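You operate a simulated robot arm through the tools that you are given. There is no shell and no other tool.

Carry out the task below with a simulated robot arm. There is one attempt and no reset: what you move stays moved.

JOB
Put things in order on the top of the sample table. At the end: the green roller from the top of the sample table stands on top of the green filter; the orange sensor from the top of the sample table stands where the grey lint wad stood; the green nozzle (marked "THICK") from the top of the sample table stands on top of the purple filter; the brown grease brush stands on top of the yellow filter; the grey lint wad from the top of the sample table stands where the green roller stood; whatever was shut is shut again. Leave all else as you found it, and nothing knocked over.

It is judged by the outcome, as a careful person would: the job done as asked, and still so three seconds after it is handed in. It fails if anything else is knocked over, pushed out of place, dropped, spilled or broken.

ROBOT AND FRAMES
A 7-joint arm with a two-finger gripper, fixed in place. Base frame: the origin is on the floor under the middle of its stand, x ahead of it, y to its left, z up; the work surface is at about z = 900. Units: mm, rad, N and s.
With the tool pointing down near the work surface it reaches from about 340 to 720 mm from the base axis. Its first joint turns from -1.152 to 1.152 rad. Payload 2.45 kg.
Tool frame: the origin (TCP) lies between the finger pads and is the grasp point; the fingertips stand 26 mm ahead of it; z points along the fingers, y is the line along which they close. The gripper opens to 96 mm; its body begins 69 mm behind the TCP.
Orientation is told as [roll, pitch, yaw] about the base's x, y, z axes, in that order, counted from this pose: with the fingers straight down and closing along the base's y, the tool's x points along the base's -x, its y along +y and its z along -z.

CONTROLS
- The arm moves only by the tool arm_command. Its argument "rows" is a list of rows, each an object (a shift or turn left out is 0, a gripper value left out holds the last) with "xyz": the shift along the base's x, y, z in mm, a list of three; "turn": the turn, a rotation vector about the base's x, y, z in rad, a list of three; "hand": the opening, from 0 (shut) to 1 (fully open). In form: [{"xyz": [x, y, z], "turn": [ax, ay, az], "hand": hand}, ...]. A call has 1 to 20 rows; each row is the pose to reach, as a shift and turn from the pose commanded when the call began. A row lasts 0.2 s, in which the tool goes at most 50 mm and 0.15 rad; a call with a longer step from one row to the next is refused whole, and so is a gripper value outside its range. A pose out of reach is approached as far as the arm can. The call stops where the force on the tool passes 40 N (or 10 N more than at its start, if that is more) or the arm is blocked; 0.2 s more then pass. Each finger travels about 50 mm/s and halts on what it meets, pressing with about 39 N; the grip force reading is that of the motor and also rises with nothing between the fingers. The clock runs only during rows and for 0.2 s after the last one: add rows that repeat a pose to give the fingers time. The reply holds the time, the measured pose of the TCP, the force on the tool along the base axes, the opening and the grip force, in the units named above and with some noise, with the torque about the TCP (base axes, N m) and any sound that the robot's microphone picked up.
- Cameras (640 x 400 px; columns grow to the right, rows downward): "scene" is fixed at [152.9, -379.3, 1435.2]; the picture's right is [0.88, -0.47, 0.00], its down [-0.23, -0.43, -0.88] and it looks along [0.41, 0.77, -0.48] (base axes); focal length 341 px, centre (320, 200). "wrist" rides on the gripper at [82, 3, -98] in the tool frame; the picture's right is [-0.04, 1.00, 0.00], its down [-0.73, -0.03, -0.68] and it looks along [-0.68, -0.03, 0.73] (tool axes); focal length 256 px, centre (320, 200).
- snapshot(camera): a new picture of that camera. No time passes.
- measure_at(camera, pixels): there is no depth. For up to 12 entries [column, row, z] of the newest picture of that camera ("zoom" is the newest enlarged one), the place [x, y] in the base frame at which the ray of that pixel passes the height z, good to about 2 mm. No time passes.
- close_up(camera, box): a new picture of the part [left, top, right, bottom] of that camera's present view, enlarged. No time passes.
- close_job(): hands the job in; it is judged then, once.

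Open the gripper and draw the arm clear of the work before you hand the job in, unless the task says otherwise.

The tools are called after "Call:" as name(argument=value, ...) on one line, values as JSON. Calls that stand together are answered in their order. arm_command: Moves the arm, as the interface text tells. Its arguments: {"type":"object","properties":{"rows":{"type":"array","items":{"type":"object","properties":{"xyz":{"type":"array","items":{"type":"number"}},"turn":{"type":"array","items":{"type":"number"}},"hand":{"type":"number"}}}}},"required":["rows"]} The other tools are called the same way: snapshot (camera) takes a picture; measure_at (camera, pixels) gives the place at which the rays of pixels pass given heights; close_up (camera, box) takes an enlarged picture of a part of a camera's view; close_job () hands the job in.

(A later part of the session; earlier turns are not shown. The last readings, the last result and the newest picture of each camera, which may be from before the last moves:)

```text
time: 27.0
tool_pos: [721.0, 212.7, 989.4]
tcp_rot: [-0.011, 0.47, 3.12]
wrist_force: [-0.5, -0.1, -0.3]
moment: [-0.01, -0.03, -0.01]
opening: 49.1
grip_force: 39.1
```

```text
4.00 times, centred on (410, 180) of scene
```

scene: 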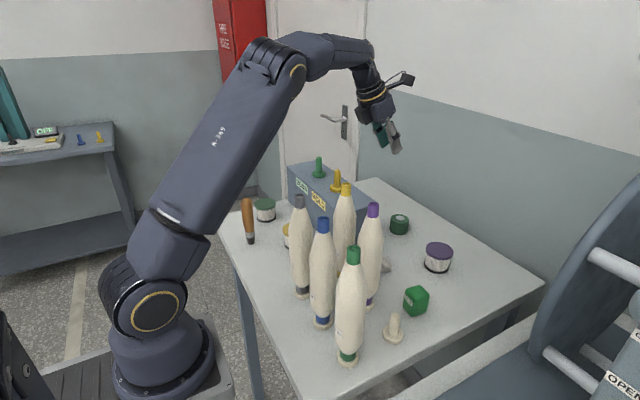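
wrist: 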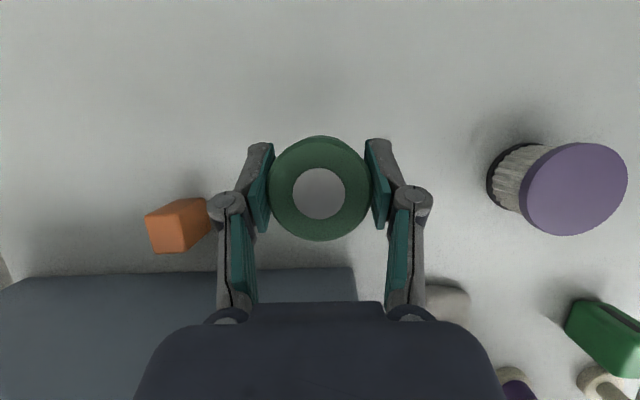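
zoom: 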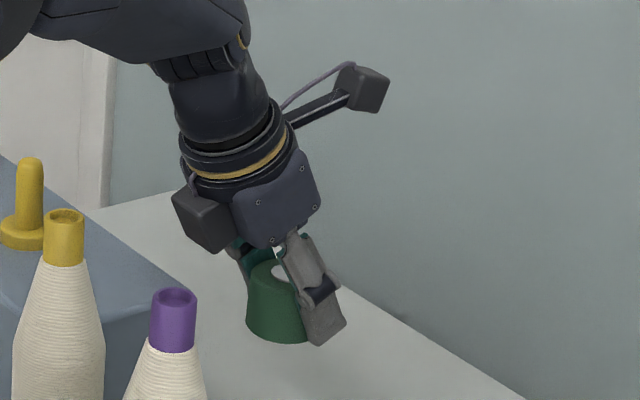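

The roller is lifted cleanly (bottom about 29 mm below the TCP). I raise it to z≈1140, then carry it over the box toward the green filter near (415,449), turning the yaw with the arm.

Call:
arm_command(rows=[{"xyz": [0, 0, 15]}, {"xyz": [0, 0, 45]}, {"xyz": [-5, 0, 80]}, {"xyz": [-15, 0, 115]}, {"xyz": [-30, 5, 145]}, {"xyz": [-45, 10, 160]}, {"xyz": [-45, 10, 160]}])

Call:
arm_command(rows=[{"xyz": [-15, 12, 0], "turn": [0, 0, 0.03]}, {"xyz": [-40, 36, 0], "turn": [0, 0, 0.07]}, {"xyz": [-70, 60, 0], "turn": [0, 0, 0.12]}, {"xyz": [-100, 85, 0], "turn": [0, 0, 0.17]}, {"xyz": [-130, 110, 0], "turn": [0, 0, 0.22]}, {"xyz": [-160, 135, 0], "turn": [0, 0, 0.27]}, {"xyz": [-190, 160, 0], "turn": [0, 0, 0.32]}, {"xyz": [-215, 180, 0], "turn": [0, 0, 0.36]}, {"xyz": [-235, 200, 0], "turn": [0, 0, 0.4]}, {"xyz": [-235, 200, 0], "turn": [0, 0, 0.4]}])

Call:
snapshot(camera="wrist")

Call:
snapshot(camera="scene")

```text
time: 28.6
tool_pos: [673.8, 224.4, 1148.0]
tcp_rot: [-0.011, 0.47, 3.12]
wrist_force: [-0.2, 0.5, -0.6]
moment: [0.03, 0.02, 0.02]
opening: 48.9
grip_force: 38.6
```

```text
time: 30.8
tool_pos: [440.6, 424.1, 1148.9]
tcp_rot: [-0.009, 0.469, -2.766]
wrist_force: [-0.2, 0.4, -0.4]
moment: [-0.02, -0.01, 0.01]
opening: 49.1
grip_force: 39.5
```

```text
taken
```

wrist: 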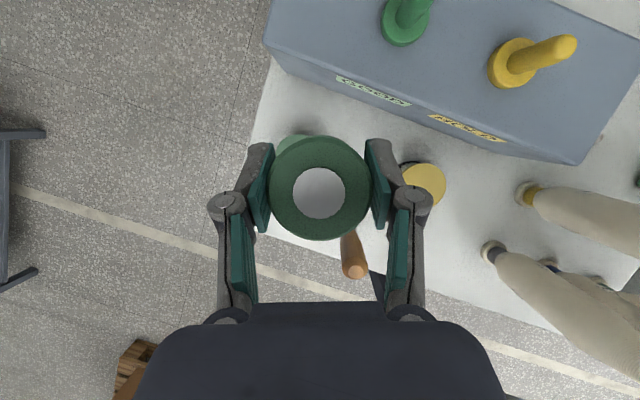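

```text
taken
```

scene: 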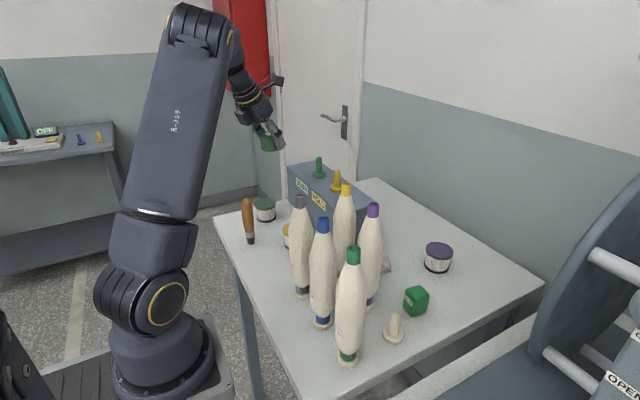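

The green filter is mostly hidden by the held roller, so I measure it in the scene camera with a strong zoom.

Call:
close_up(camera="scene", box=[240, 190, 304, 230])

```text
10.00 times, centred on (272, 210) of scene
```

zoom: 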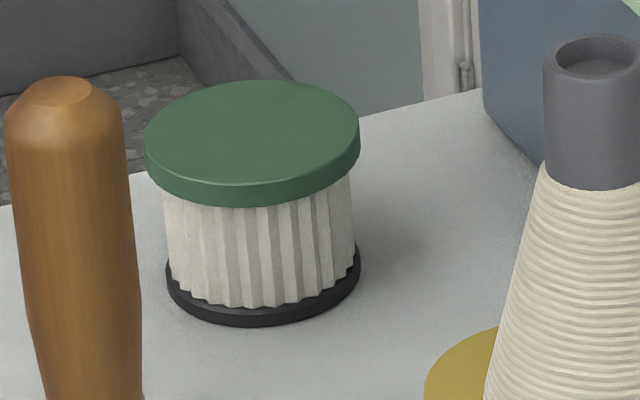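

I get the filter base centre at z=900 and the top centre for a few heights from the zoom picture.

Call:
measure_at(camera="zoom", pixels=[[263, 278, 900], [252, 132, 940], [252, 132, 945], [252, 132, 950], [252, 132, 955], [145, 140, 950], [358, 125, 950], [252, 80, 950], [252, 184, 950], [62, 90, 1025], [62, 90, 1030]])

Call:
measure_at(camera="wrist", pixels=[[432, 182, 940], [432, 182, 950], [445, 185, 945], [352, 270, 1028]])

```text
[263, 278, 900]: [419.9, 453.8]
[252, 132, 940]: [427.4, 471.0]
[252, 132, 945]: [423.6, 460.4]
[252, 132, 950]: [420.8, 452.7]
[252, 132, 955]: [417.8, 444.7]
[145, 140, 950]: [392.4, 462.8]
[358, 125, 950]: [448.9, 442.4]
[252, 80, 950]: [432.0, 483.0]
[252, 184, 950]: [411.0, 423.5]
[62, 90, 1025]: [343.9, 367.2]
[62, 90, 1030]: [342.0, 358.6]
```

```text
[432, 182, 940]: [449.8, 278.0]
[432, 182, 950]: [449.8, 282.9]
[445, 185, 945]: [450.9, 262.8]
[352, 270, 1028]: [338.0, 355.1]
```

Green filter: centre about (420.5,453), top z≈950; brush top at (342,358,1029). I move over the filter and descend to z≈1010, then look.

Call:
arm_command(rows=[{"xyz": [-10, 15, 0]}, {"xyz": [-19.5, 29, -10]}, {"xyz": [-19.5, 29, -40]}, {"xyz": [-19.5, 29, -75]}, {"xyz": [-19.5, 29, -110]}, {"xyz": [-19.5, 29, -138]}, {"xyz": [-19.5, 29, -138]}])

Call:
snapshot(camera="wrist")

Call:
close_up(camera="scene", box=[210, 130, 338, 230])

```text
time: 32.4
tool_pos: [420.7, 452.5, 1010.7]
tcp_rot: [-0.01, 0.469, -2.766]
wrist_force: [0.6, -0.5, -1.3]
moment: [0.0, -0.03, 0.0]
opening: 49.1
grip_force: 38.4
```

```text
taken
```

wrist: 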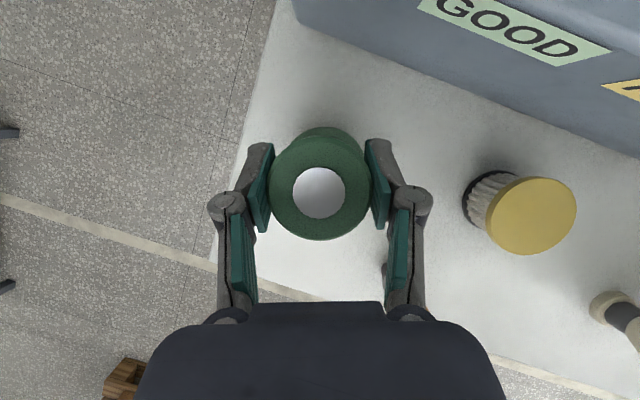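

```text
4.00 times, centred on (274, 180) of scene
```

zoom: 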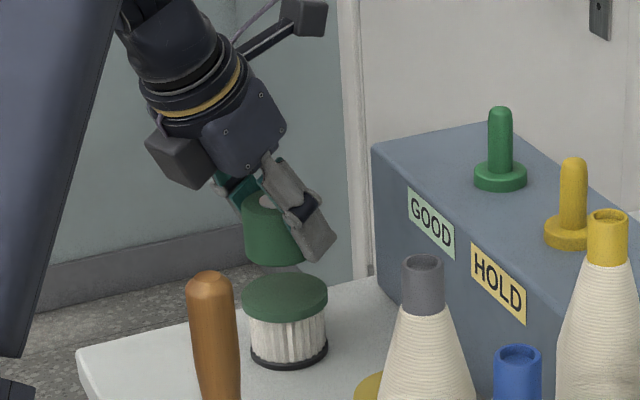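

The roller is aligned over the filter to within about 2–3 mm. I nudge (+2,−1) and lower slowly, watching the force for contact.

Call:
arm_command(rows=[{"xyz": [2, -1, -10]}, {"xyz": [2, -1, -18]}, {"xyz": [2, -1, -24]}, {"xyz": [2, -1, -27]}, {"xyz": [2, -1, -27]}])

Call:
close_up(camera="scene", box=[210, 130, 338, 230])

```text
time: 33.6
tool_pos: [424.0, 450.5, 983.1]
tcp_rot: [-0.01, 0.469, -2.764]
wrist_force: [0.2, 0.2, -1.0]
moment: [0.0, 0.01, 0.04]
opening: 48.9
grip_force: 39.0
```

```text
4.00 times, centred on (274, 180) of scene
```

zoom: 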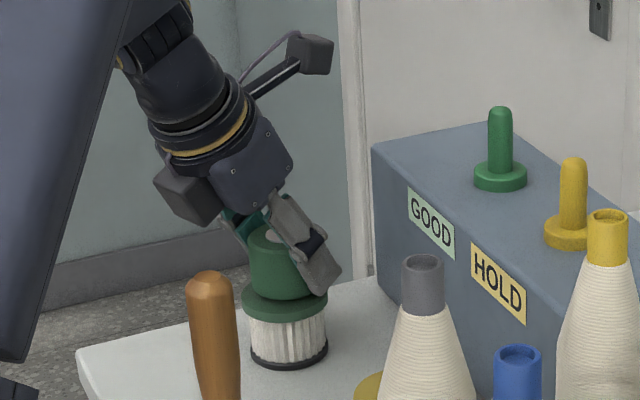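

The roller bottom is now about 4 mm above the filter lid. I lower in small steps and check the force each time.

Call:
arm_command(rows=[{"xyz": [0, 0, -1.5]}, {"xyz": [0, 0, -2.5]}, {"xyz": [0, 0, -2.5]}])

Call:
arm_command(rows=[{"xyz": [0, 0, -1]}, {"xyz": [0, 0, -1]}])

Call:
close_up(camera="scene", box=[242, 175, 306, 225])

```text
time: 34.4
tool_pos: [422.6, 452.1, 980.8]
tcp_rot: [-0.012, 0.469, -2.765]
wrist_force: [0.6, 0.5, -1.0]
moment: [0.02, 0.0, 0.01]
opening: 49.5
grip_force: 39.1
```

```text
time: 35.0
tool_pos: [423.6, 452.0, 980.9]
tcp_rot: [-0.01, 0.47, -2.765]
wrist_force: [1.0, 0.3, -0.8]
moment: [-0.02, 0.03, -0.02]
opening: 49.2
grip_force: 39.1
```

```text
8.00 times, centred on (274, 200) of scene
```

zoom: 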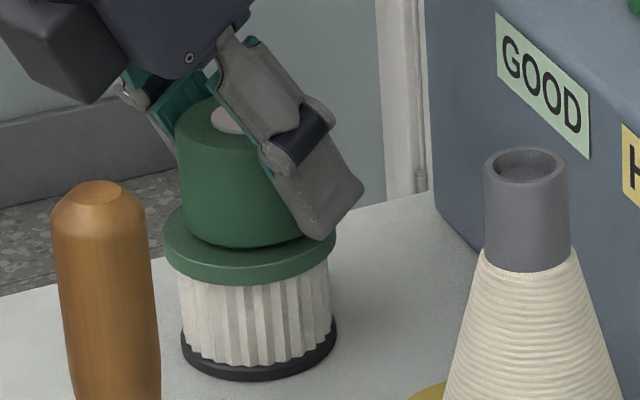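

The roller looks nearly seated on the lid (zoom (245,248)), but no contact force yet. I continue 1–2 mm lower.

Call:
arm_command(rows=[{"xyz": [0, 0, -1]}, {"xyz": [0, 0, -1]}])

Call:
arm_command(rows=[{"xyz": [0, 0, -1]}, {"xyz": [0, 0, -1]}])

```text
time: 35.6
tool_pos: [423.4, 450.8, 979.9]
tcp_rot: [-0.011, 0.469, -2.765]
wrist_force: [0.3, -0.1, -0.7]
moment: [-0.01, -0.03, 0.0]
opening: 48.9
grip_force: 39.2
```

```text
time: 36.2
tool_pos: [423.4, 451.1, 978.7]
tcp_rot: [-0.011, 0.468, -2.766]
wrist_force: [0.3, -0.6, 2.5]
moment: [-0.13, 0.01, 0.01]
opening: 49.2
grip_force: 38.8
```

Contact: the z force rose to +2.5 N at z=978.7. I open the fingers a little and then to about 67 mm, holding position.

Call:
arm_command(rows=[{"hand": 0.53}, {"hand": 0.56}, {"hand": 0.62}, {"hand": 0.7}, {"hand": 0.7}, {"hand": 0.7}])

Call:
close_up(camera="scene", box=[242, 175, 306, 225])

Call:
snapshot(camera="wrist")

```text
time: 37.6
tool_pos: [423.6, 450.7, 979.1]
tcp_rot: [-0.01, 0.469, -2.764]
wrist_force: [0.4, -0.7, -0.6]
moment: [-0.03, 0.01, 0.02]
opening: 67.5
grip_force: 0.1
```

```text
8.00 times, centred on (274, 200) of scene
```

zoom: 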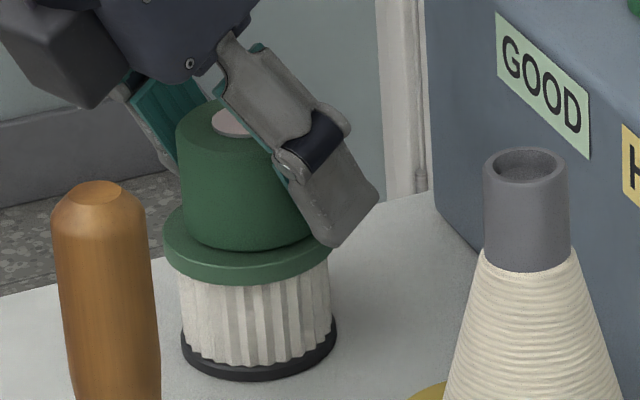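

```text
taken
```

wrist: 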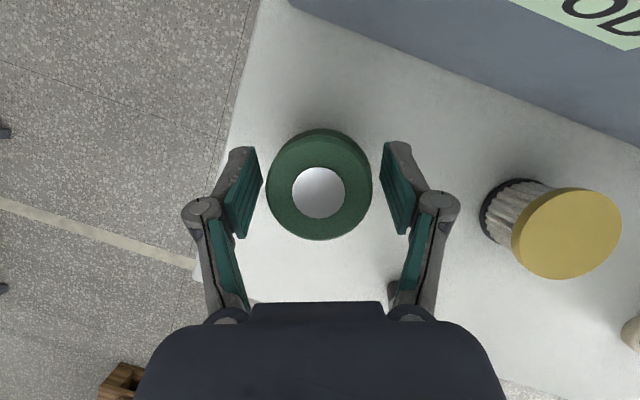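

The roller stands on the green filter. I raise straight up out of the way with the fingers still apart.

Call:
arm_command(rows=[{"xyz": [0, 0, 10]}, {"xyz": [0, 0, 25]}, {"xyz": [0, 0, 50]}, {"xyz": [0, 0, 85]}, {"xyz": [0, 0, 120]}, {"xyz": [0, 0, 160]}, {"xyz": [0, 0, 180]}, {"xyz": [0, 0, 180]}])

Call:
snapshot(camera="wrist")

Call:
close_up(camera="scene", box=[210, 130, 338, 230])

```text
time: 39.4
tool_pos: [422.8, 450.9, 1158.0]
tcp_rot: [-0.01, 0.47, -2.763]
wrist_force: [1.1, 0.5, 0.7]
moment: [0.03, -0.03, 0.03]
opening: 67.3
grip_force: 0.1
```

```text
taken
```

wrist: 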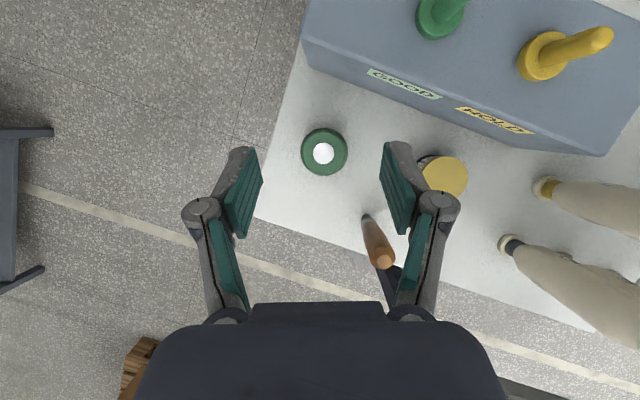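

```text
4.00 times, centred on (274, 180) of scene
```

zoom: 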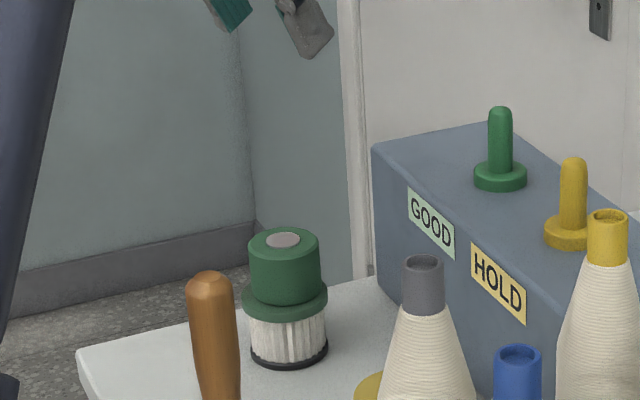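

The roller is squarely on the green filter. Next the brush: I straighten the tool to vertical and move over toward the brush at (341,357), staying at z≈1165.

Call:
arm_command(rows=[{"xyz": [-5, -15, 5], "turn": [-0.044, 0.109, 0]}, {"xyz": [-15, -35, 5], "turn": [-0.087, 0.218, 0]}, {"xyz": [-25, -55, 5], "turn": [-0.131, 0.327, 0]}, {"xyz": [-35, -75, 5], "turn": [-0.174, 0.436, 0]}, {"xyz": [-40, -90, 5], "turn": [-0.174, 0.436, 0]}, {"xyz": [-40, -90, 5], "turn": [-0.174, 0.436, 0]}])

Call:
snapshot(camera="wrist")

Call:
snapshot(camera="scene")

```text
time: 40.8
tool_pos: [383.7, 361.6, 1163.9]
tcp_rot: [-0.008, -0.001, -2.763]
wrist_force: [0.0, -0.2, -0.6]
moment: [-0.05, 0.03, -0.02]
opening: 67.6
grip_force: 0.0
```

```text
taken
```

wrist: 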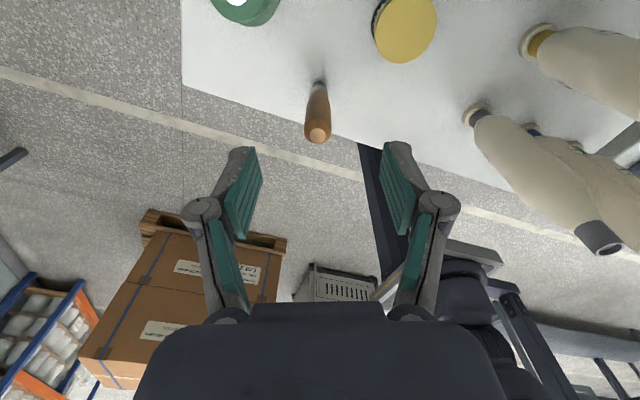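

```text
taken
```

scene: 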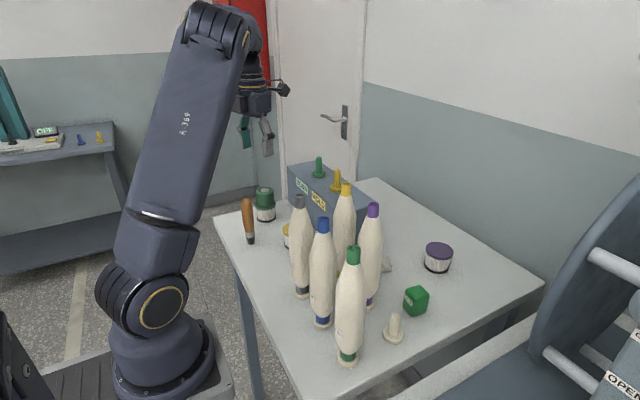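

Brush at wrist (318,110) and yellow filter at (405,28). I zoom to measure both.

Call:
close_up(camera="wrist", box=[260, 60, 388, 160])

Call:
measure_at(camera="zoom", pixels=[[293, 87, 900], [320, 95, 905], [313, 292, 1028], [313, 285, 1028]])

Call:
close_up(camera="wrist", box=[340, 0, 468, 80])

```text
4.00 times, centred on (324, 110) of wrist
```

zoom: 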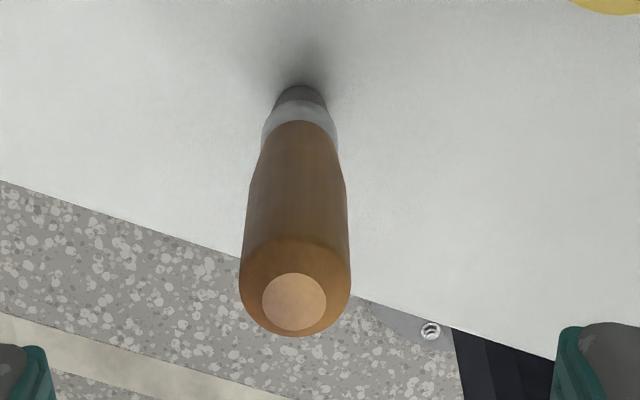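

```text
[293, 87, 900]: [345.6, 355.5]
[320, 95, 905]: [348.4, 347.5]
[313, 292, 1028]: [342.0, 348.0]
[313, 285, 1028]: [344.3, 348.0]
```

```text
5.00 times, centred on (404, 40) of wrist
```

zoom: 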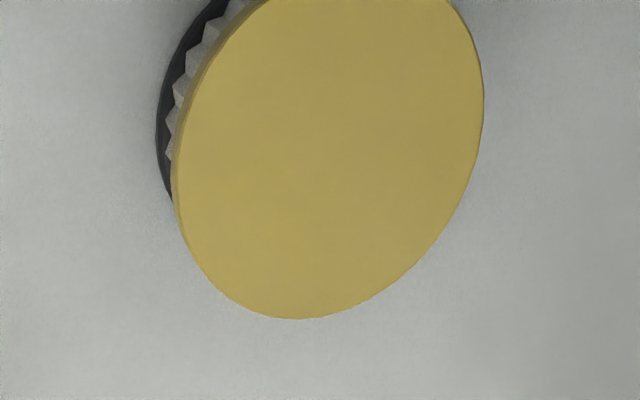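

I measure the brush top disc centre precisely.

Call:
measure_at(camera="wrist", pixels=[[317.5, 135.25, 1024], [317.5, 135.25, 1028], [317.5, 135.25, 1032], [319, 82.5, 905], [310.2, 131, 1015], [331.7, 131, 1015]])

Call:
close_up(camera="scene", box=[222, 190, 286, 254])

```text
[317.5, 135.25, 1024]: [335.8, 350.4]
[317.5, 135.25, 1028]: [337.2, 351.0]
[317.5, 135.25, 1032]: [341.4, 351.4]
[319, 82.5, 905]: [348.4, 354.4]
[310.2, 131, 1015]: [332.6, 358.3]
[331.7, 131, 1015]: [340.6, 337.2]
```

```text
6.25 times, centred on (254, 222) of scene
```

zoom: 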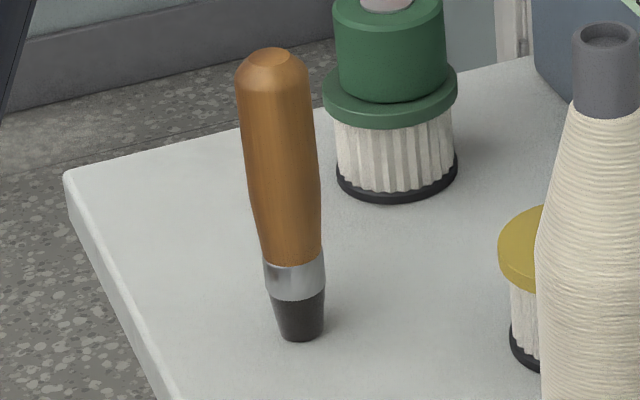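

Scene and wrist estimates of the brush differ by a few mm, so I move above it at z≈1090 and check alignment in the wrist view with the fingers open.

Call:
measure_at(camera="scene", pixels=[[251, 242.8, 900], [251, 242.8, 903]])

Call:
arm_command(rows=[{"xyz": [-15, -3, -5], "hand": 1}, {"xyz": [-30, -6, -20], "hand": 1}, {"xyz": [-43.5, -9, -45], "hand": 1}, {"xyz": [-43.5, -9, -70], "hand": 1}, {"xyz": [-43.5, -9, -70], "hand": 1}])

Call:
snapshot(camera="wrist")

Call:
close_up(camera="scene", box=[190, 110, 350, 260])

```text
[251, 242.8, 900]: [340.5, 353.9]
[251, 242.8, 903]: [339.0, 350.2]
```

```text
time: 42.0
tool_pos: [338.6, 352.7, 1094.4]
tcp_rot: [-0.008, -0.001, -2.764]
wrist_force: [-0.3, 0.4, 0.3]
moment: [0.01, 0.0, 0.0]
opening: 96.1
grip_force: 0.0
```

```text
taken
```

wrist: 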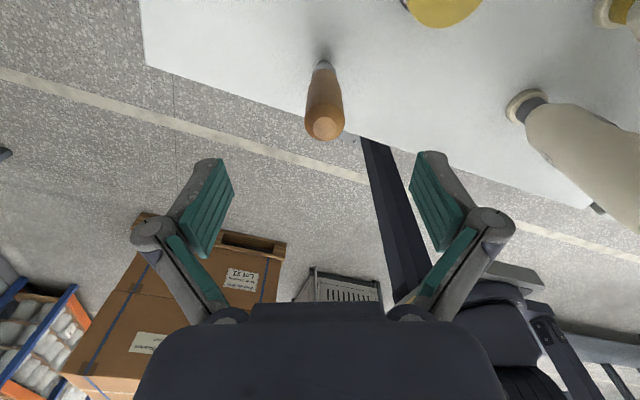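

```text
2.67 times, centred on (270, 185) of scene
```

zoom: 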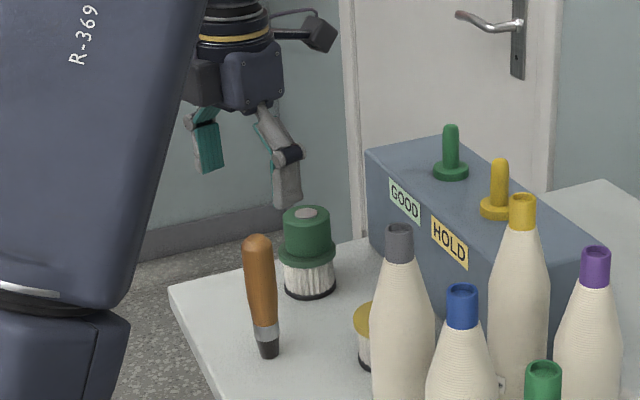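

The brush at wrist (324,127) is centred between the fingers within a millimetre. I lower to z≈995 around the handle and close.

Call:
arm_command(rows=[{"xyz": [1, 0.5, -25]}, {"xyz": [1, 0.5, -55]}, {"xyz": [1, 0.5, -80]}, {"xyz": [1, 0.5, -99]}, {"xyz": [1, 0.5, -99]}])

Call:
snapshot(camera="wrist")

Call:
close_up(camera="scene", box=[190, 140, 318, 260])

```text
time: 43.2
tool_pos: [340.2, 353.6, 995.1]
tcp_rot: [-0.009, 0.001, -2.765]
wrist_force: [-0.3, 0.0, -0.9]
moment: [-0.01, -0.02, -0.03]
opening: 96.1
grip_force: 0.1
```

```text
taken
```

wrist: 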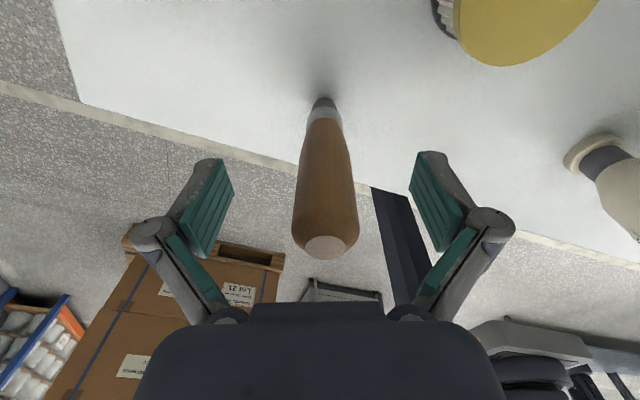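

```text
3.33 times, centred on (254, 200) of scene
```

zoom: 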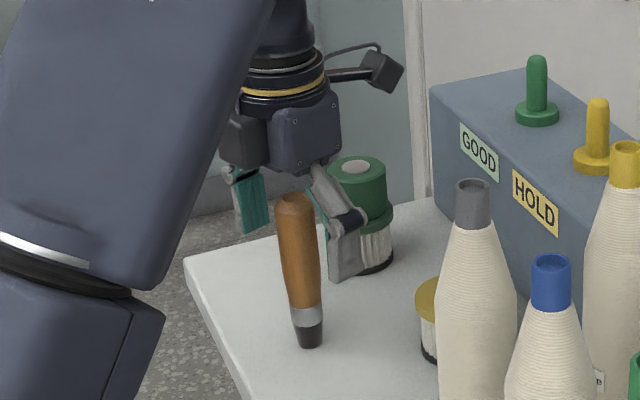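

The brush handle is between the pads, free of both. I close fully on it and check the reading.

Call:
arm_command(rows=[{"hand": 0.7}, {"hand": 0.5}, {"hand": 0.35}, {"hand": 0.0}, {"hand": 0.0}, {"hand": 0.0}, {"hand": 0.0}])

Call:
arm_command(rows=[{"xyz": [0, 0, 3]}, {"xyz": [0, 0, 8]}, {"xyz": [0, 0, 15]}, {"xyz": [0, 0, 15]}])

Call:
snapshot(camera="wrist")

Call:
close_up(camera="scene", box=[190, 140, 318, 260])

```text
time: 44.8
tool_pos: [339.7, 352.5, 995.8]
tcp_rot: [-0.009, 0.0, -2.766]
wrist_force: [-0.5, -0.5, 1.8]
moment: [-0.06, 0.02, 0.0]
opening: 27.4
grip_force: 39.1
```

```text
time: 45.8
tool_pos: [339.7, 352.9, 1009.7]
tcp_rot: [-0.008, 0.0, -2.765]
wrist_force: [0.7, 0.4, -1.2]
moment: [0.01, -0.01, 0.03]
opening: 27.6
grip_force: 39.0
```

```text
taken
```

wrist: 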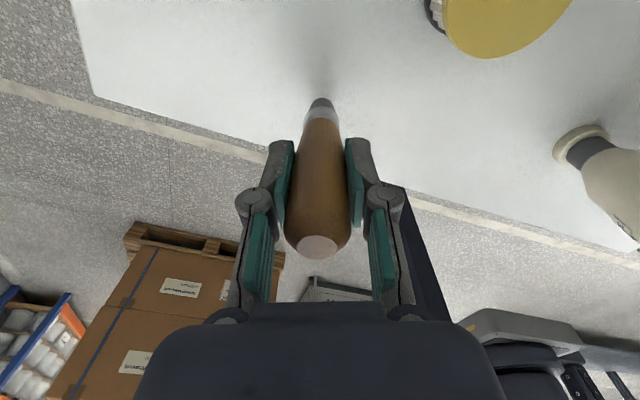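

```text
3.33 times, centred on (254, 200) of scene
```

zoom: 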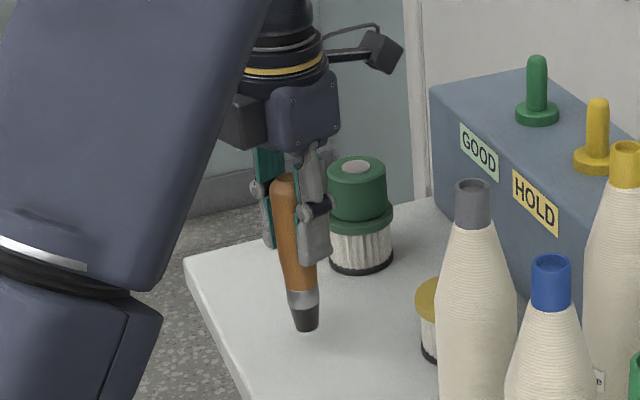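

The brush is lifted and looks upright. I raise it to z≈1150 and move toward the yellow filter to see the whole lid.

Call:
arm_command(rows=[{"xyz": [0, 0, 20]}, {"xyz": [5, -5, 55]}, {"xyz": [20, -10, 90]}, {"xyz": [40, -20, 120]}, {"xyz": [65, -30, 140]}, {"xyz": [85, -40, 140]}, {"xyz": [85, -40, 140]}])

Call:
snapshot(camera="wrist")

Call:
snapshot(camera="scene")

```text
time: 47.4
tool_pos: [425.8, 312.3, 1150.0]
tcp_rot: [-0.008, 0.001, -2.767]
wrist_force: [-0.2, 0.0, -1.3]
moment: [-0.03, -0.02, 0.03]
opening: 27.5
grip_force: 39.1
```

```text
taken
```

wrist: 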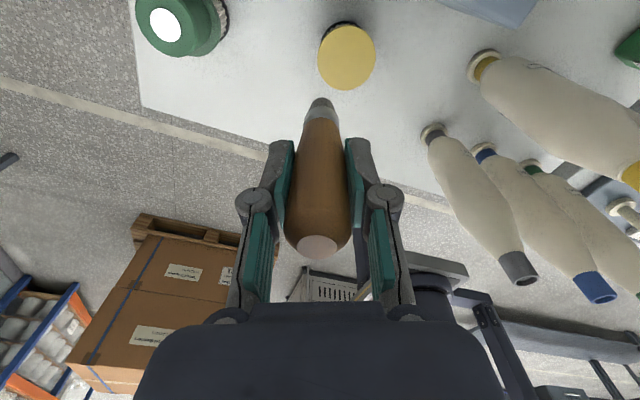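

```text
taken
```

scene: 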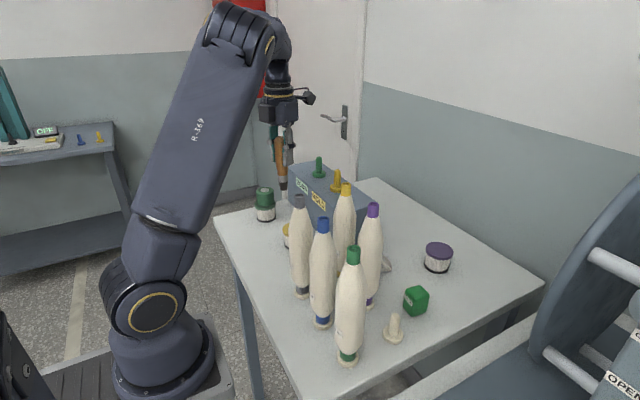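

The whole yellow lid is visible at wrist (347,56). I zoom in to find its centre.

Call:
close_up(camera="wrist", box=[283, 10, 411, 110])

Call:
measure_at(camera="wrist", pixels=[[347, 57, 945], [347, 57, 950], [347, 57, 955], [318, 57, 950], [376, 57, 950], [347, 24, 950], [347, 90, 950], [347, 22, 900]])

```text
4.00 times, centred on (347, 60) of wrist
```

zoom: 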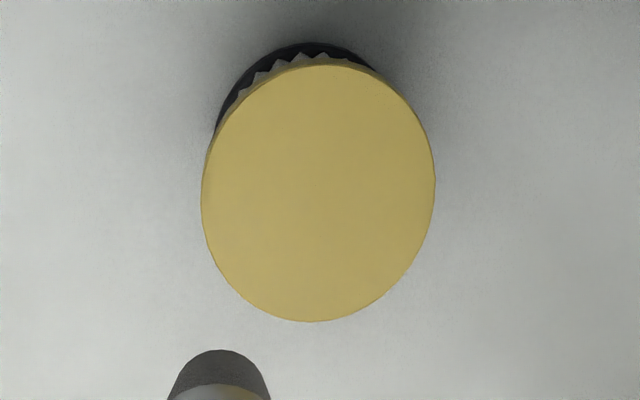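

```text
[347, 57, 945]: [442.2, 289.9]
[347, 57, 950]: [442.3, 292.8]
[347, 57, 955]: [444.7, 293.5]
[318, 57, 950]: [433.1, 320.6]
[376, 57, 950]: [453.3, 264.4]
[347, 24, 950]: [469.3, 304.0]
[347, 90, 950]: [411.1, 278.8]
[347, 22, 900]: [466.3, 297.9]
```

Lid centre is about (442,291.5) at z≈950. I move the brush over it and descend to leave about 6 mm gap, then check.

Call:
arm_command(rows=[{"xyz": [8, -10, 0]}, {"xyz": [16, -20.5, -10]}, {"xyz": [16, -20.5, -40]}, {"xyz": [16, -20.5, -70]}, {"xyz": [16, -20.5, -90]}, {"xyz": [16, -20.5, -97]}, {"xyz": [16, -20.5, -97]}])

Call:
snapshot(camera="wrist")

Call:
close_up(camera="scene", box=[240, 140, 368, 260])

```text
time: 49.0
tool_pos: [440.2, 292.7, 1052.0]
tcp_rot: [-0.007, -0.001, -2.764]
wrist_force: [-0.8, 1.1, -0.8]
moment: [0.0, -0.01, 0.02]
opening: 27.3
grip_force: 39.4
```

```text
taken
```

wrist: 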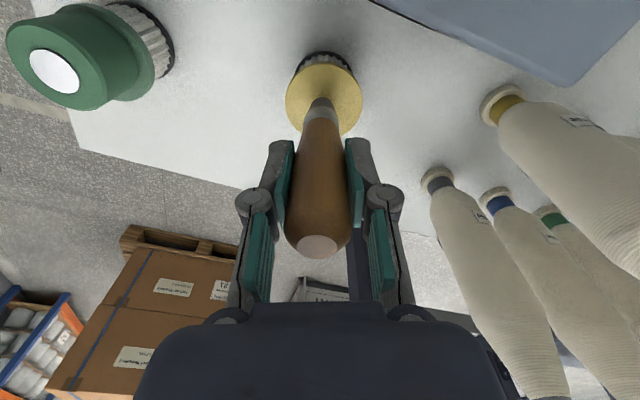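

```text
3.33 times, centred on (304, 200) of scene
```

zoom: 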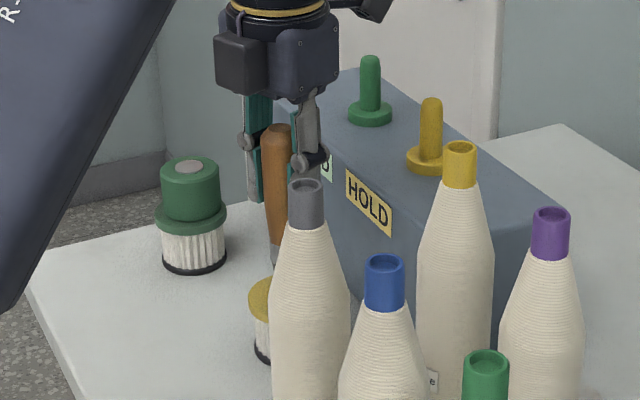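

I zoom in to compare the brush tip with the lid centre.

Call:
close_up(camera="wrist", box=[274, 40, 374, 140])

Call:
close_up(camera="scene", box=[270, 180, 318, 252])

```text
4.00 times, centred on (324, 90) of wrist
```

zoom: 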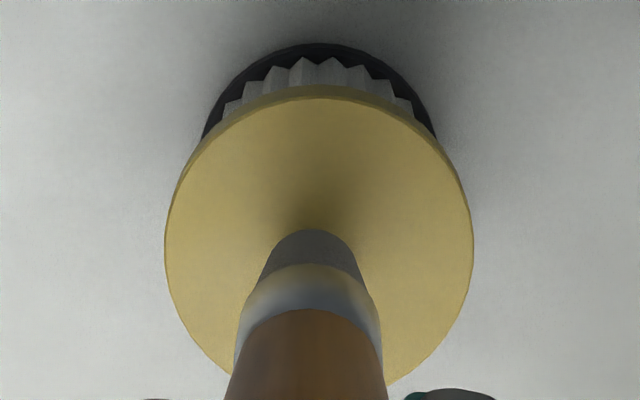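

```text
5.56 times, centred on (294, 216) of scene
```

zoom: 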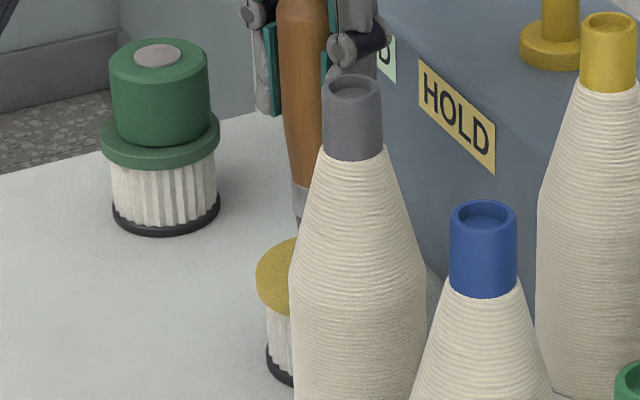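

The brush tip sits about 4–5 mm short in +x relative to the lid centre. I shift (+4.6, 0) and lower in small steps to contact.

Call:
arm_command(rows=[{"xyz": [4.6, 0, 0]}, {"xyz": [4.6, 0, -2]}, {"xyz": [4.6, 0, -3.5]}, {"xyz": [4.6, 0, -3.5]}])

Call:
arm_command(rows=[{"xyz": [0, 0, -1]}, {"xyz": [0, 0, -1]}])

Call:
close_up(camera="wrist", box=[274, 40, 374, 140])

```text
time: 50.0
tool_pos: [446.9, 290.5, 1048.6]
tcp_rot: [-0.008, -0.001, -2.765]
wrist_force: [-0.1, 0.1, -0.3]
moment: [-0.01, 0.01, -0.02]
opening: 27.6
grip_force: 39.0
```

```text
time: 50.6
tool_pos: [445.8, 293.3, 1046.4]
tcp_rot: [-0.008, 0.0, -2.764]
wrist_force: [0.1, 0.5, -1.0]
moment: [0.02, 0.02, 0.03]
opening: 27.3
grip_force: 38.6
```

```text
4.00 times, centred on (324, 90) of wrist
```

zoom: 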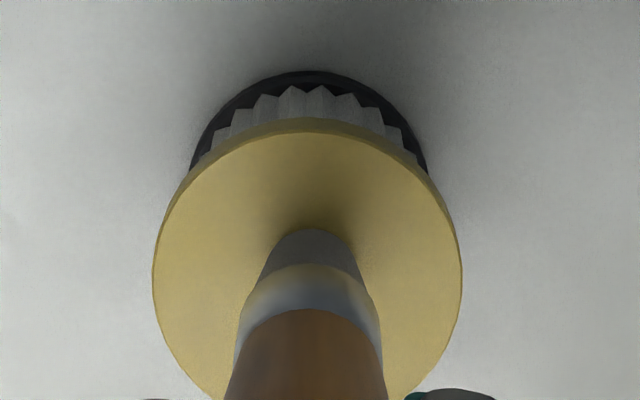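

The tip is now centred on the lid within about 1 mm. I lower in 1 mm steps until contact.

Call:
arm_command(rows=[{"xyz": [0, 0, -1]}, {"xyz": [0, 0, -1]}])

Call:
arm_command(rows=[{"xyz": [0, 0, -1]}, {"xyz": [0, 0, -1]}])

Call:
arm_command(rows=[{"xyz": [0, 0, -0.7]}, {"xyz": [0, 0, -0.7]}])

```text
time: 51.2
tool_pos: [446.2, 291.2, 1046.7]
tcp_rot: [-0.008, 0.001, -2.764]
wrist_force: [-0.3, -0.2, -0.7]
moment: [-0.01, 0.02, 0.04]
opening: 27.3
grip_force: 39.4
```

```text
time: 51.8
tool_pos: [446.3, 291.7, 1045.9]
tcp_rot: [-0.009, 0.0, -2.764]
wrist_force: [0.4, -0.1, -0.8]
moment: [0.0, 0.0, 0.0]
opening: 27.6
grip_force: 39.3
```

```text
time: 52.4
tool_pos: [446.1, 292.0, 1044.7]
tcp_rot: [-0.009, 0.0, -2.764]
wrist_force: [0.2, -0.4, -0.2]
moment: [0.0, 0.01, -0.03]
opening: 27.4
grip_force: 39.0
```

No clear contact yet (fz ≈ −0.2 N). I continue in 0.7 mm steps.

Call:
arm_command(rows=[{"xyz": [0, 0, -0.7]}, {"xyz": [0, 0, -0.7]}])

Call:
arm_command(rows=[{"xyz": [0, 0, -0.7]}, {"xyz": [0, 0, -0.7]}])

```text
time: 53.0
tool_pos: [446.4, 292.0, 1044.9]
tcp_rot: [-0.008, 0.0, -2.763]
wrist_force: [-0.4, -1.2, 6.7]
moment: [-0.05, 0.12, -0.02]
opening: 27.3
grip_force: 39.3
```

```text
time: 53.6
tool_pos: [447.0, 292.6, 1045.3]
tcp_rot: [-0.009, 0.001, -2.765]
wrist_force: [-1.1, -1.8, 15.2]
moment: [-0.14, 0.14, 0.01]
opening: 27.3
grip_force: 39.2
```

Firm contact (15 N). I ease up about 1 mm to relieve the press, then open the fingers slowly.

Call:
arm_command(rows=[{"xyz": [0, 0, 1.0]}, {"xyz": [0, 0, 1.0]}])

Call:
arm_command(rows=[{"hand": 0.3}, {"hand": 0.33}, {"hand": 0.38}, {"hand": 0.45}, {"hand": 0.55}, {"hand": 0.65}, {"hand": 0.65}])

Call:
snapshot(camera="wrist")

Call:
close_up(camera="scene", box=[240, 140, 368, 260])

```text
time: 54.2
tool_pos: [446.2, 291.4, 1045.0]
tcp_rot: [-0.008, 0.0, -2.764]
wrist_force: [1.5, 0.9, 5.7]
moment: [0.14, -0.13, -0.04]
opening: 27.3
grip_force: 39.0
```

```text
time: 55.8
tool_pos: [446.0, 292.3, 1045.3]
tcp_rot: [-0.009, 0.0, -2.764]
wrist_force: [0.3, -0.1, 1.1]
moment: [-0.01, -0.02, 0.03]
opening: 62.5
grip_force: 0.1
```

```text
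taken
```

wrist: 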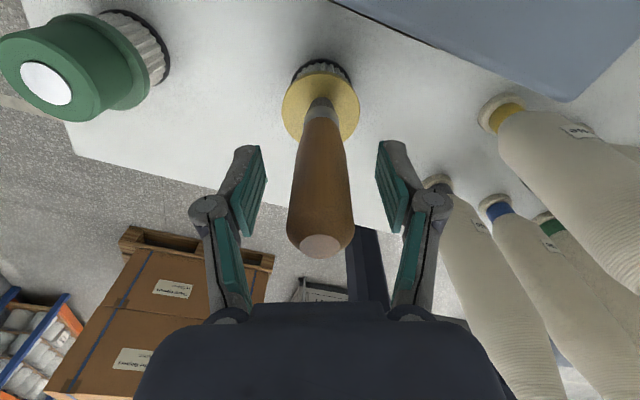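

```text
3.33 times, centred on (304, 200) of scene
```

zoom: 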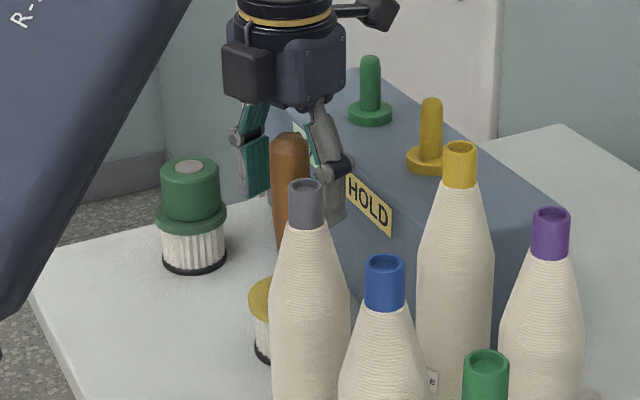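

The brush stands on the yellow filter. I raise straight up to about z=1200 to clear it.

Call:
arm_command(rows=[{"xyz": [0, 0, 10]}, {"xyz": [0, 0, 30]}, {"xyz": [0, 0, 60]}, {"xyz": [0, 0, 95]}, {"xyz": [0, 0, 130]}, {"xyz": [0, 0, 155]}, {"xyz": [0, 0, 155]}])

Call:
snapshot(camera="wrist")

Call:
close_up(camera="scene", box=[240, 140, 368, 260])

```text
time: 57.4
tool_pos: [446.2, 291.4, 1202.5]
tcp_rot: [-0.009, 0.001, -2.765]
wrist_force: [0.7, -0.2, 0.1]
moment: [-0.01, -0.05, 0.02]
opening: 62.3
grip_force: 0.0
```

```text
taken
```

wrist: 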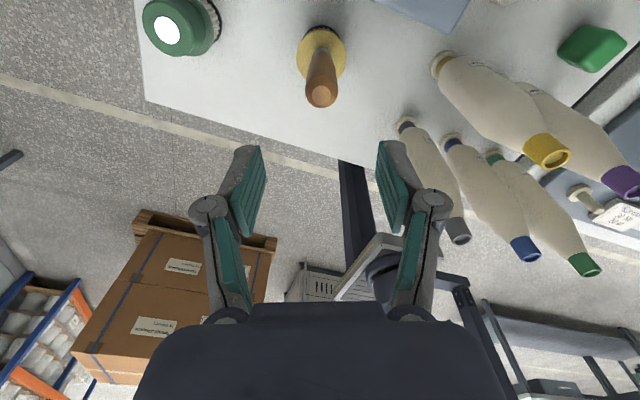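

```text
3.33 times, centred on (304, 200) of scene
```

zoom: 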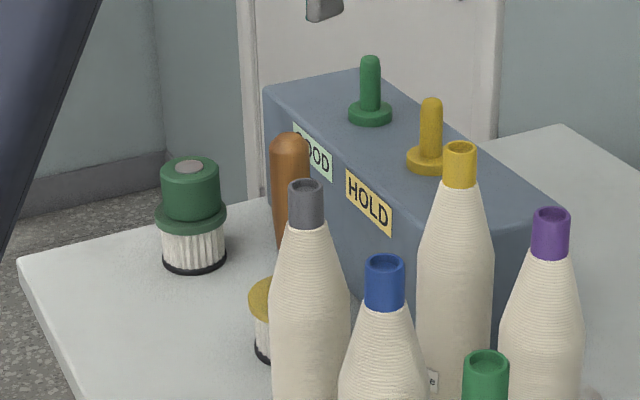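

Brush and roller are both in place. Now I move toward the lint wad at about (580,113), rotating the tool back (yaw from 3.52 toward −0.6) at z≈1200, which keeps the fingertips above the bottles.

Call:
arm_command(rows=[{"xyz": [8, -9, 3], "turn": [0, 0, -0.14]}, {"xyz": [16, -18, 5], "turn": [0, 0, -0.28]}, {"xyz": [24, -27, 5], "turn": [0, 0, -0.42]}, {"xyz": [32, -36, 5], "turn": [0, 0, -0.56]}, {"xyz": [40, -45, 5], "turn": [0, 0, -0.7]}, {"xyz": [48, -54, 5], "turn": [0, 0, -0.84]}, {"xyz": [56, -63, 5], "turn": [0, 0, -0.98]}, {"xyz": [64, -72, 5], "turn": [0, 0, -1.12]}, {"xyz": [72, -81, 5], "turn": [0, 0, -1.26]}, {"xyz": [80, -90, 5], "turn": [0, 0, -1.4]}, {"xyz": [88, -99, 5], "turn": [0, 0, -1.54]}, {"xyz": [96, -108, 5], "turn": [0, 0, -1.68]}, {"xyz": [104, -117, 5], "turn": [0, 0, -1.82]}, {"xyz": [112, -126, 5], "turn": [0, 0, -1.96]}, {"xyz": [120, -135, 5], "turn": [0, 0, -2.1]}, {"xyz": [128, -144, 5], "turn": [0, 0, -2.24]}, {"xyz": [136, -153, 5], "turn": [0, 0, -2.38]}, {"xyz": [144, -162, 5], "turn": [0, 0, -2.52]}, {"xyz": [150, -172, 5], "turn": [0, 0, -2.66]}, {"xyz": [154, -180, 5], "turn": [0, 0, -2.8]}])

Call:
snapshot(camera="wrist")

Call:
snapshot(camera="scene")

```text
time: 61.6
tool_pos: [600.1, 111.9, 1204.6]
tcp_rot: [-0.009, 0.001, 0.714]
wrist_force: [-0.4, -0.3, 0.2]
moment: [0.01, 0.02, 0.0]
opening: 62.5
grip_force: 0.0
```

```text
taken
```

wrist: 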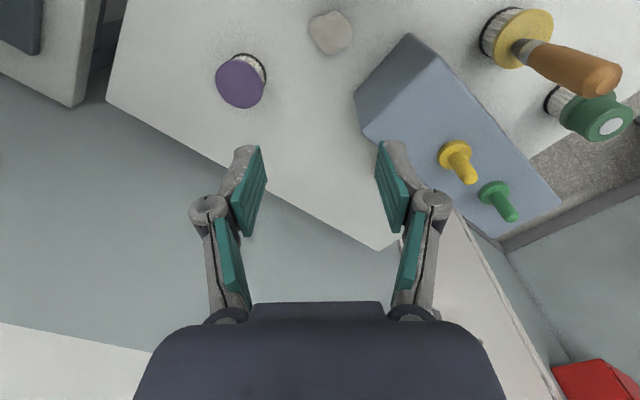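

```text
taken
```

scene: 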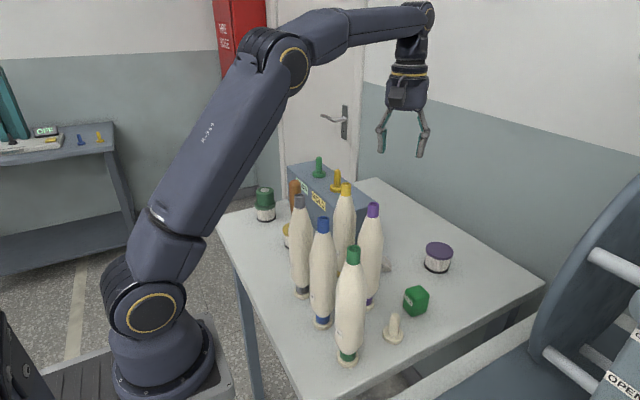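

The lint is at wrist (330,32). I continue rotating to yaw ≈ −0.6.

Call:
arm_command(rows=[{"turn": [0, 0, -0.14]}, {"turn": [0, 0, -0.28]}, {"turn": [0, 0, -0.42]}, {"turn": [0, 0, -0.56]}, {"turn": [0, 0, -0.7]}, {"turn": [0, 0, -0.84]}, {"turn": [0, 0, -0.98]}, {"turn": [0, 0, -1.12]}, {"turn": [0, 0, -1.26]}, {"turn": [0, 0, -1.31]}, {"turn": [0, 0, -1.31]}])

Call:
snapshot(camera="wrist")

```text
time: 64.0
tool_pos: [600.3, 112.2, 1205.1]
tcp_rot: [-0.009, -0.001, -0.59]
wrist_force: [-0.3, 0.2, 0.5]
moment: [-0.04, 0.02, 0.03]
opening: 62.3
grip_force: 0.0
```

```text
taken
```

wrist: 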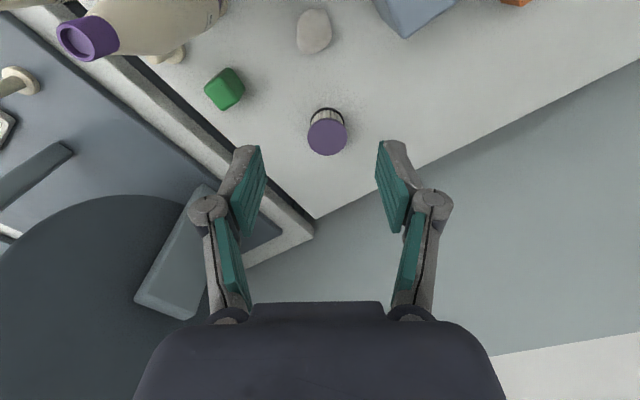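

The lint is at wrist (314,32). I lower a bit and tilt the tool so the fingers point toward −x/+y (body away from the bottles), matching the tilt needed later at the roller spot.

Call:
arm_command(rows=[{"xyz": [0, 0, -30]}, {"xyz": [0, 0, -60]}, {"xyz": [0, 0, -75], "turn": [0.06, 0.09, 0]}, {"xyz": [-3, 0, -85], "turn": [0.13, 0.195, 0]}, {"xyz": [-6, 0, -90], "turn": [0.2, 0.3, 0]}, {"xyz": [-10, 0, -95], "turn": [0.261, 0.39, 0]}, {"xyz": [-10, 0, -95], "turn": [0.261, 0.39, 0]}])

Call:
snapshot(camera="wrist")

Call:
snapshot(camera="scene")

```text
time: 65.6
tool_pos: [591.4, 112.7, 1111.5]
tcp_rot: [-0.01, 0.47, -0.591]
wrist_force: [0.0, -0.1, 1.1]
moment: [0.03, -0.01, 0.0]
opening: 62.5
grip_force: 0.0
```

```text
taken
```

wrist: 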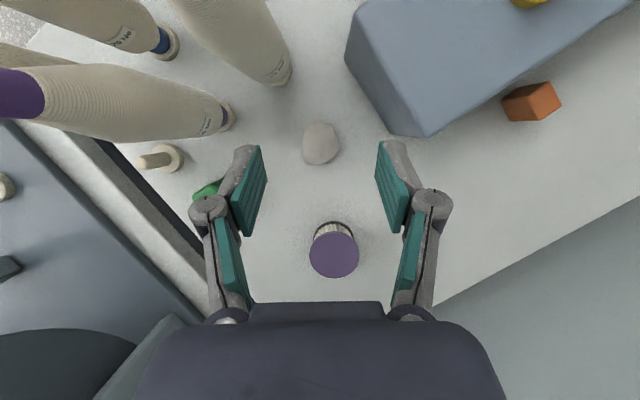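

```text
taken
```

scene: 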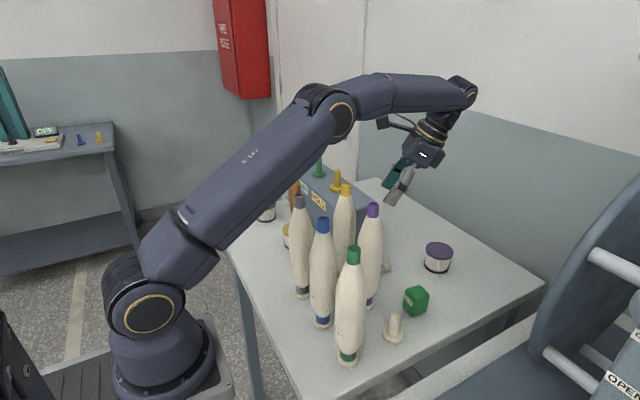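

The view is now nearly straight down; the lint is at wrist (320,143). I zoom in to get its outline.

Call:
close_up(camera="wrist", box=[270, 100, 370, 180])

Call:
measure_at(camera="wrist", pixels=[[320, 144, 900], [320, 144, 920], [302, 144, 915], [339, 144, 915], [320, 122, 915], [320, 164, 915], [333, 256, 950]])

Call:
close_up(camera="scene", box=[370, 240, 434, 290])

```text
5.00 times, centred on (320, 140) of wrist
```

zoom: 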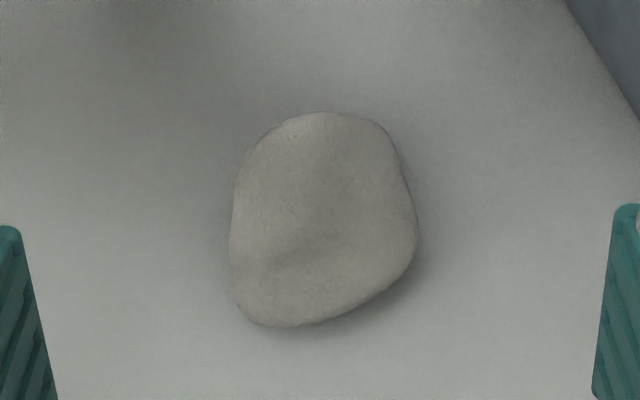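

```text
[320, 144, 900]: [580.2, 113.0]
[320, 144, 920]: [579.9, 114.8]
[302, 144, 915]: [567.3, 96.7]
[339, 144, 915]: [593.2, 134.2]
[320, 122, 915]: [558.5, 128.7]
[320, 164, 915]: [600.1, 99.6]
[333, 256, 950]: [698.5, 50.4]
```

```text
8.00 times, centred on (402, 265) of scene
```

zoom: 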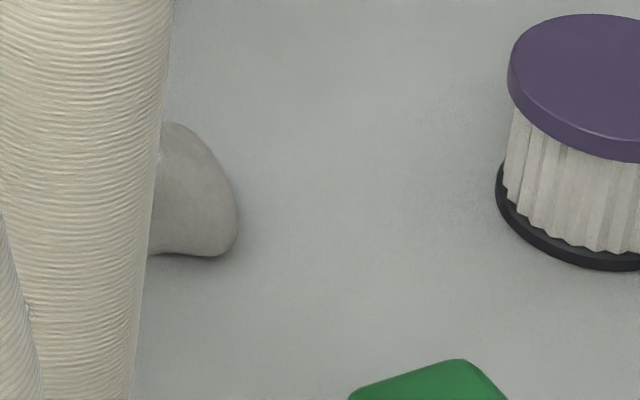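

The lint measures about 46 mm across the closing direction, centred at (580,113.5). I open to 72 mm, move over it and descend to z≈965.

Call:
arm_command(rows=[{"xyz": [-6, 0, -10], "hand": 0.75}, {"xyz": [-11, 0.8, -35]}, {"xyz": [-11, 0.8, -70]}, {"xyz": [-11, 0.8, -105]}, {"xyz": [-11, 0.8, -135]}, {"xyz": [-11, 0.8, -147]}, {"xyz": [-11, 0.8, -147]}])

Call:
snapshot(camera="wrist")

Call:
snapshot(camera="scene")

```text
time: 67.2
tool_pos: [580.2, 113.1, 963.7]
tcp_rot: [-0.01, 0.47, -0.59]
wrist_force: [-0.5, 0.4, 0.2]
moment: [0.02, -0.01, -0.03]
opening: 71.8
grip_force: 0.1
```

```text
taken
```

wrist: 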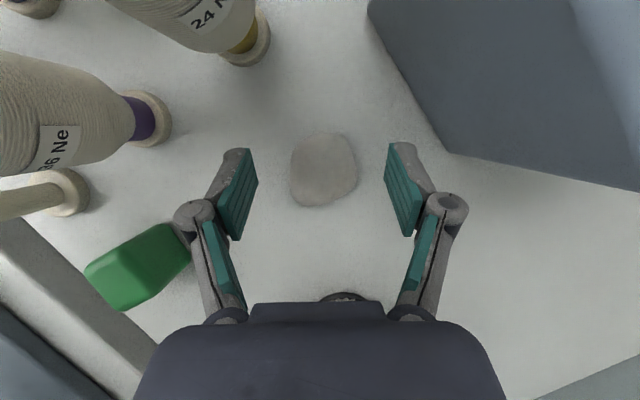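

```text
taken
```

scene: 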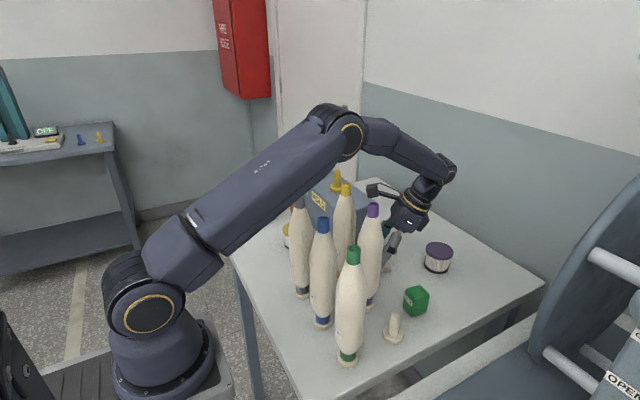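

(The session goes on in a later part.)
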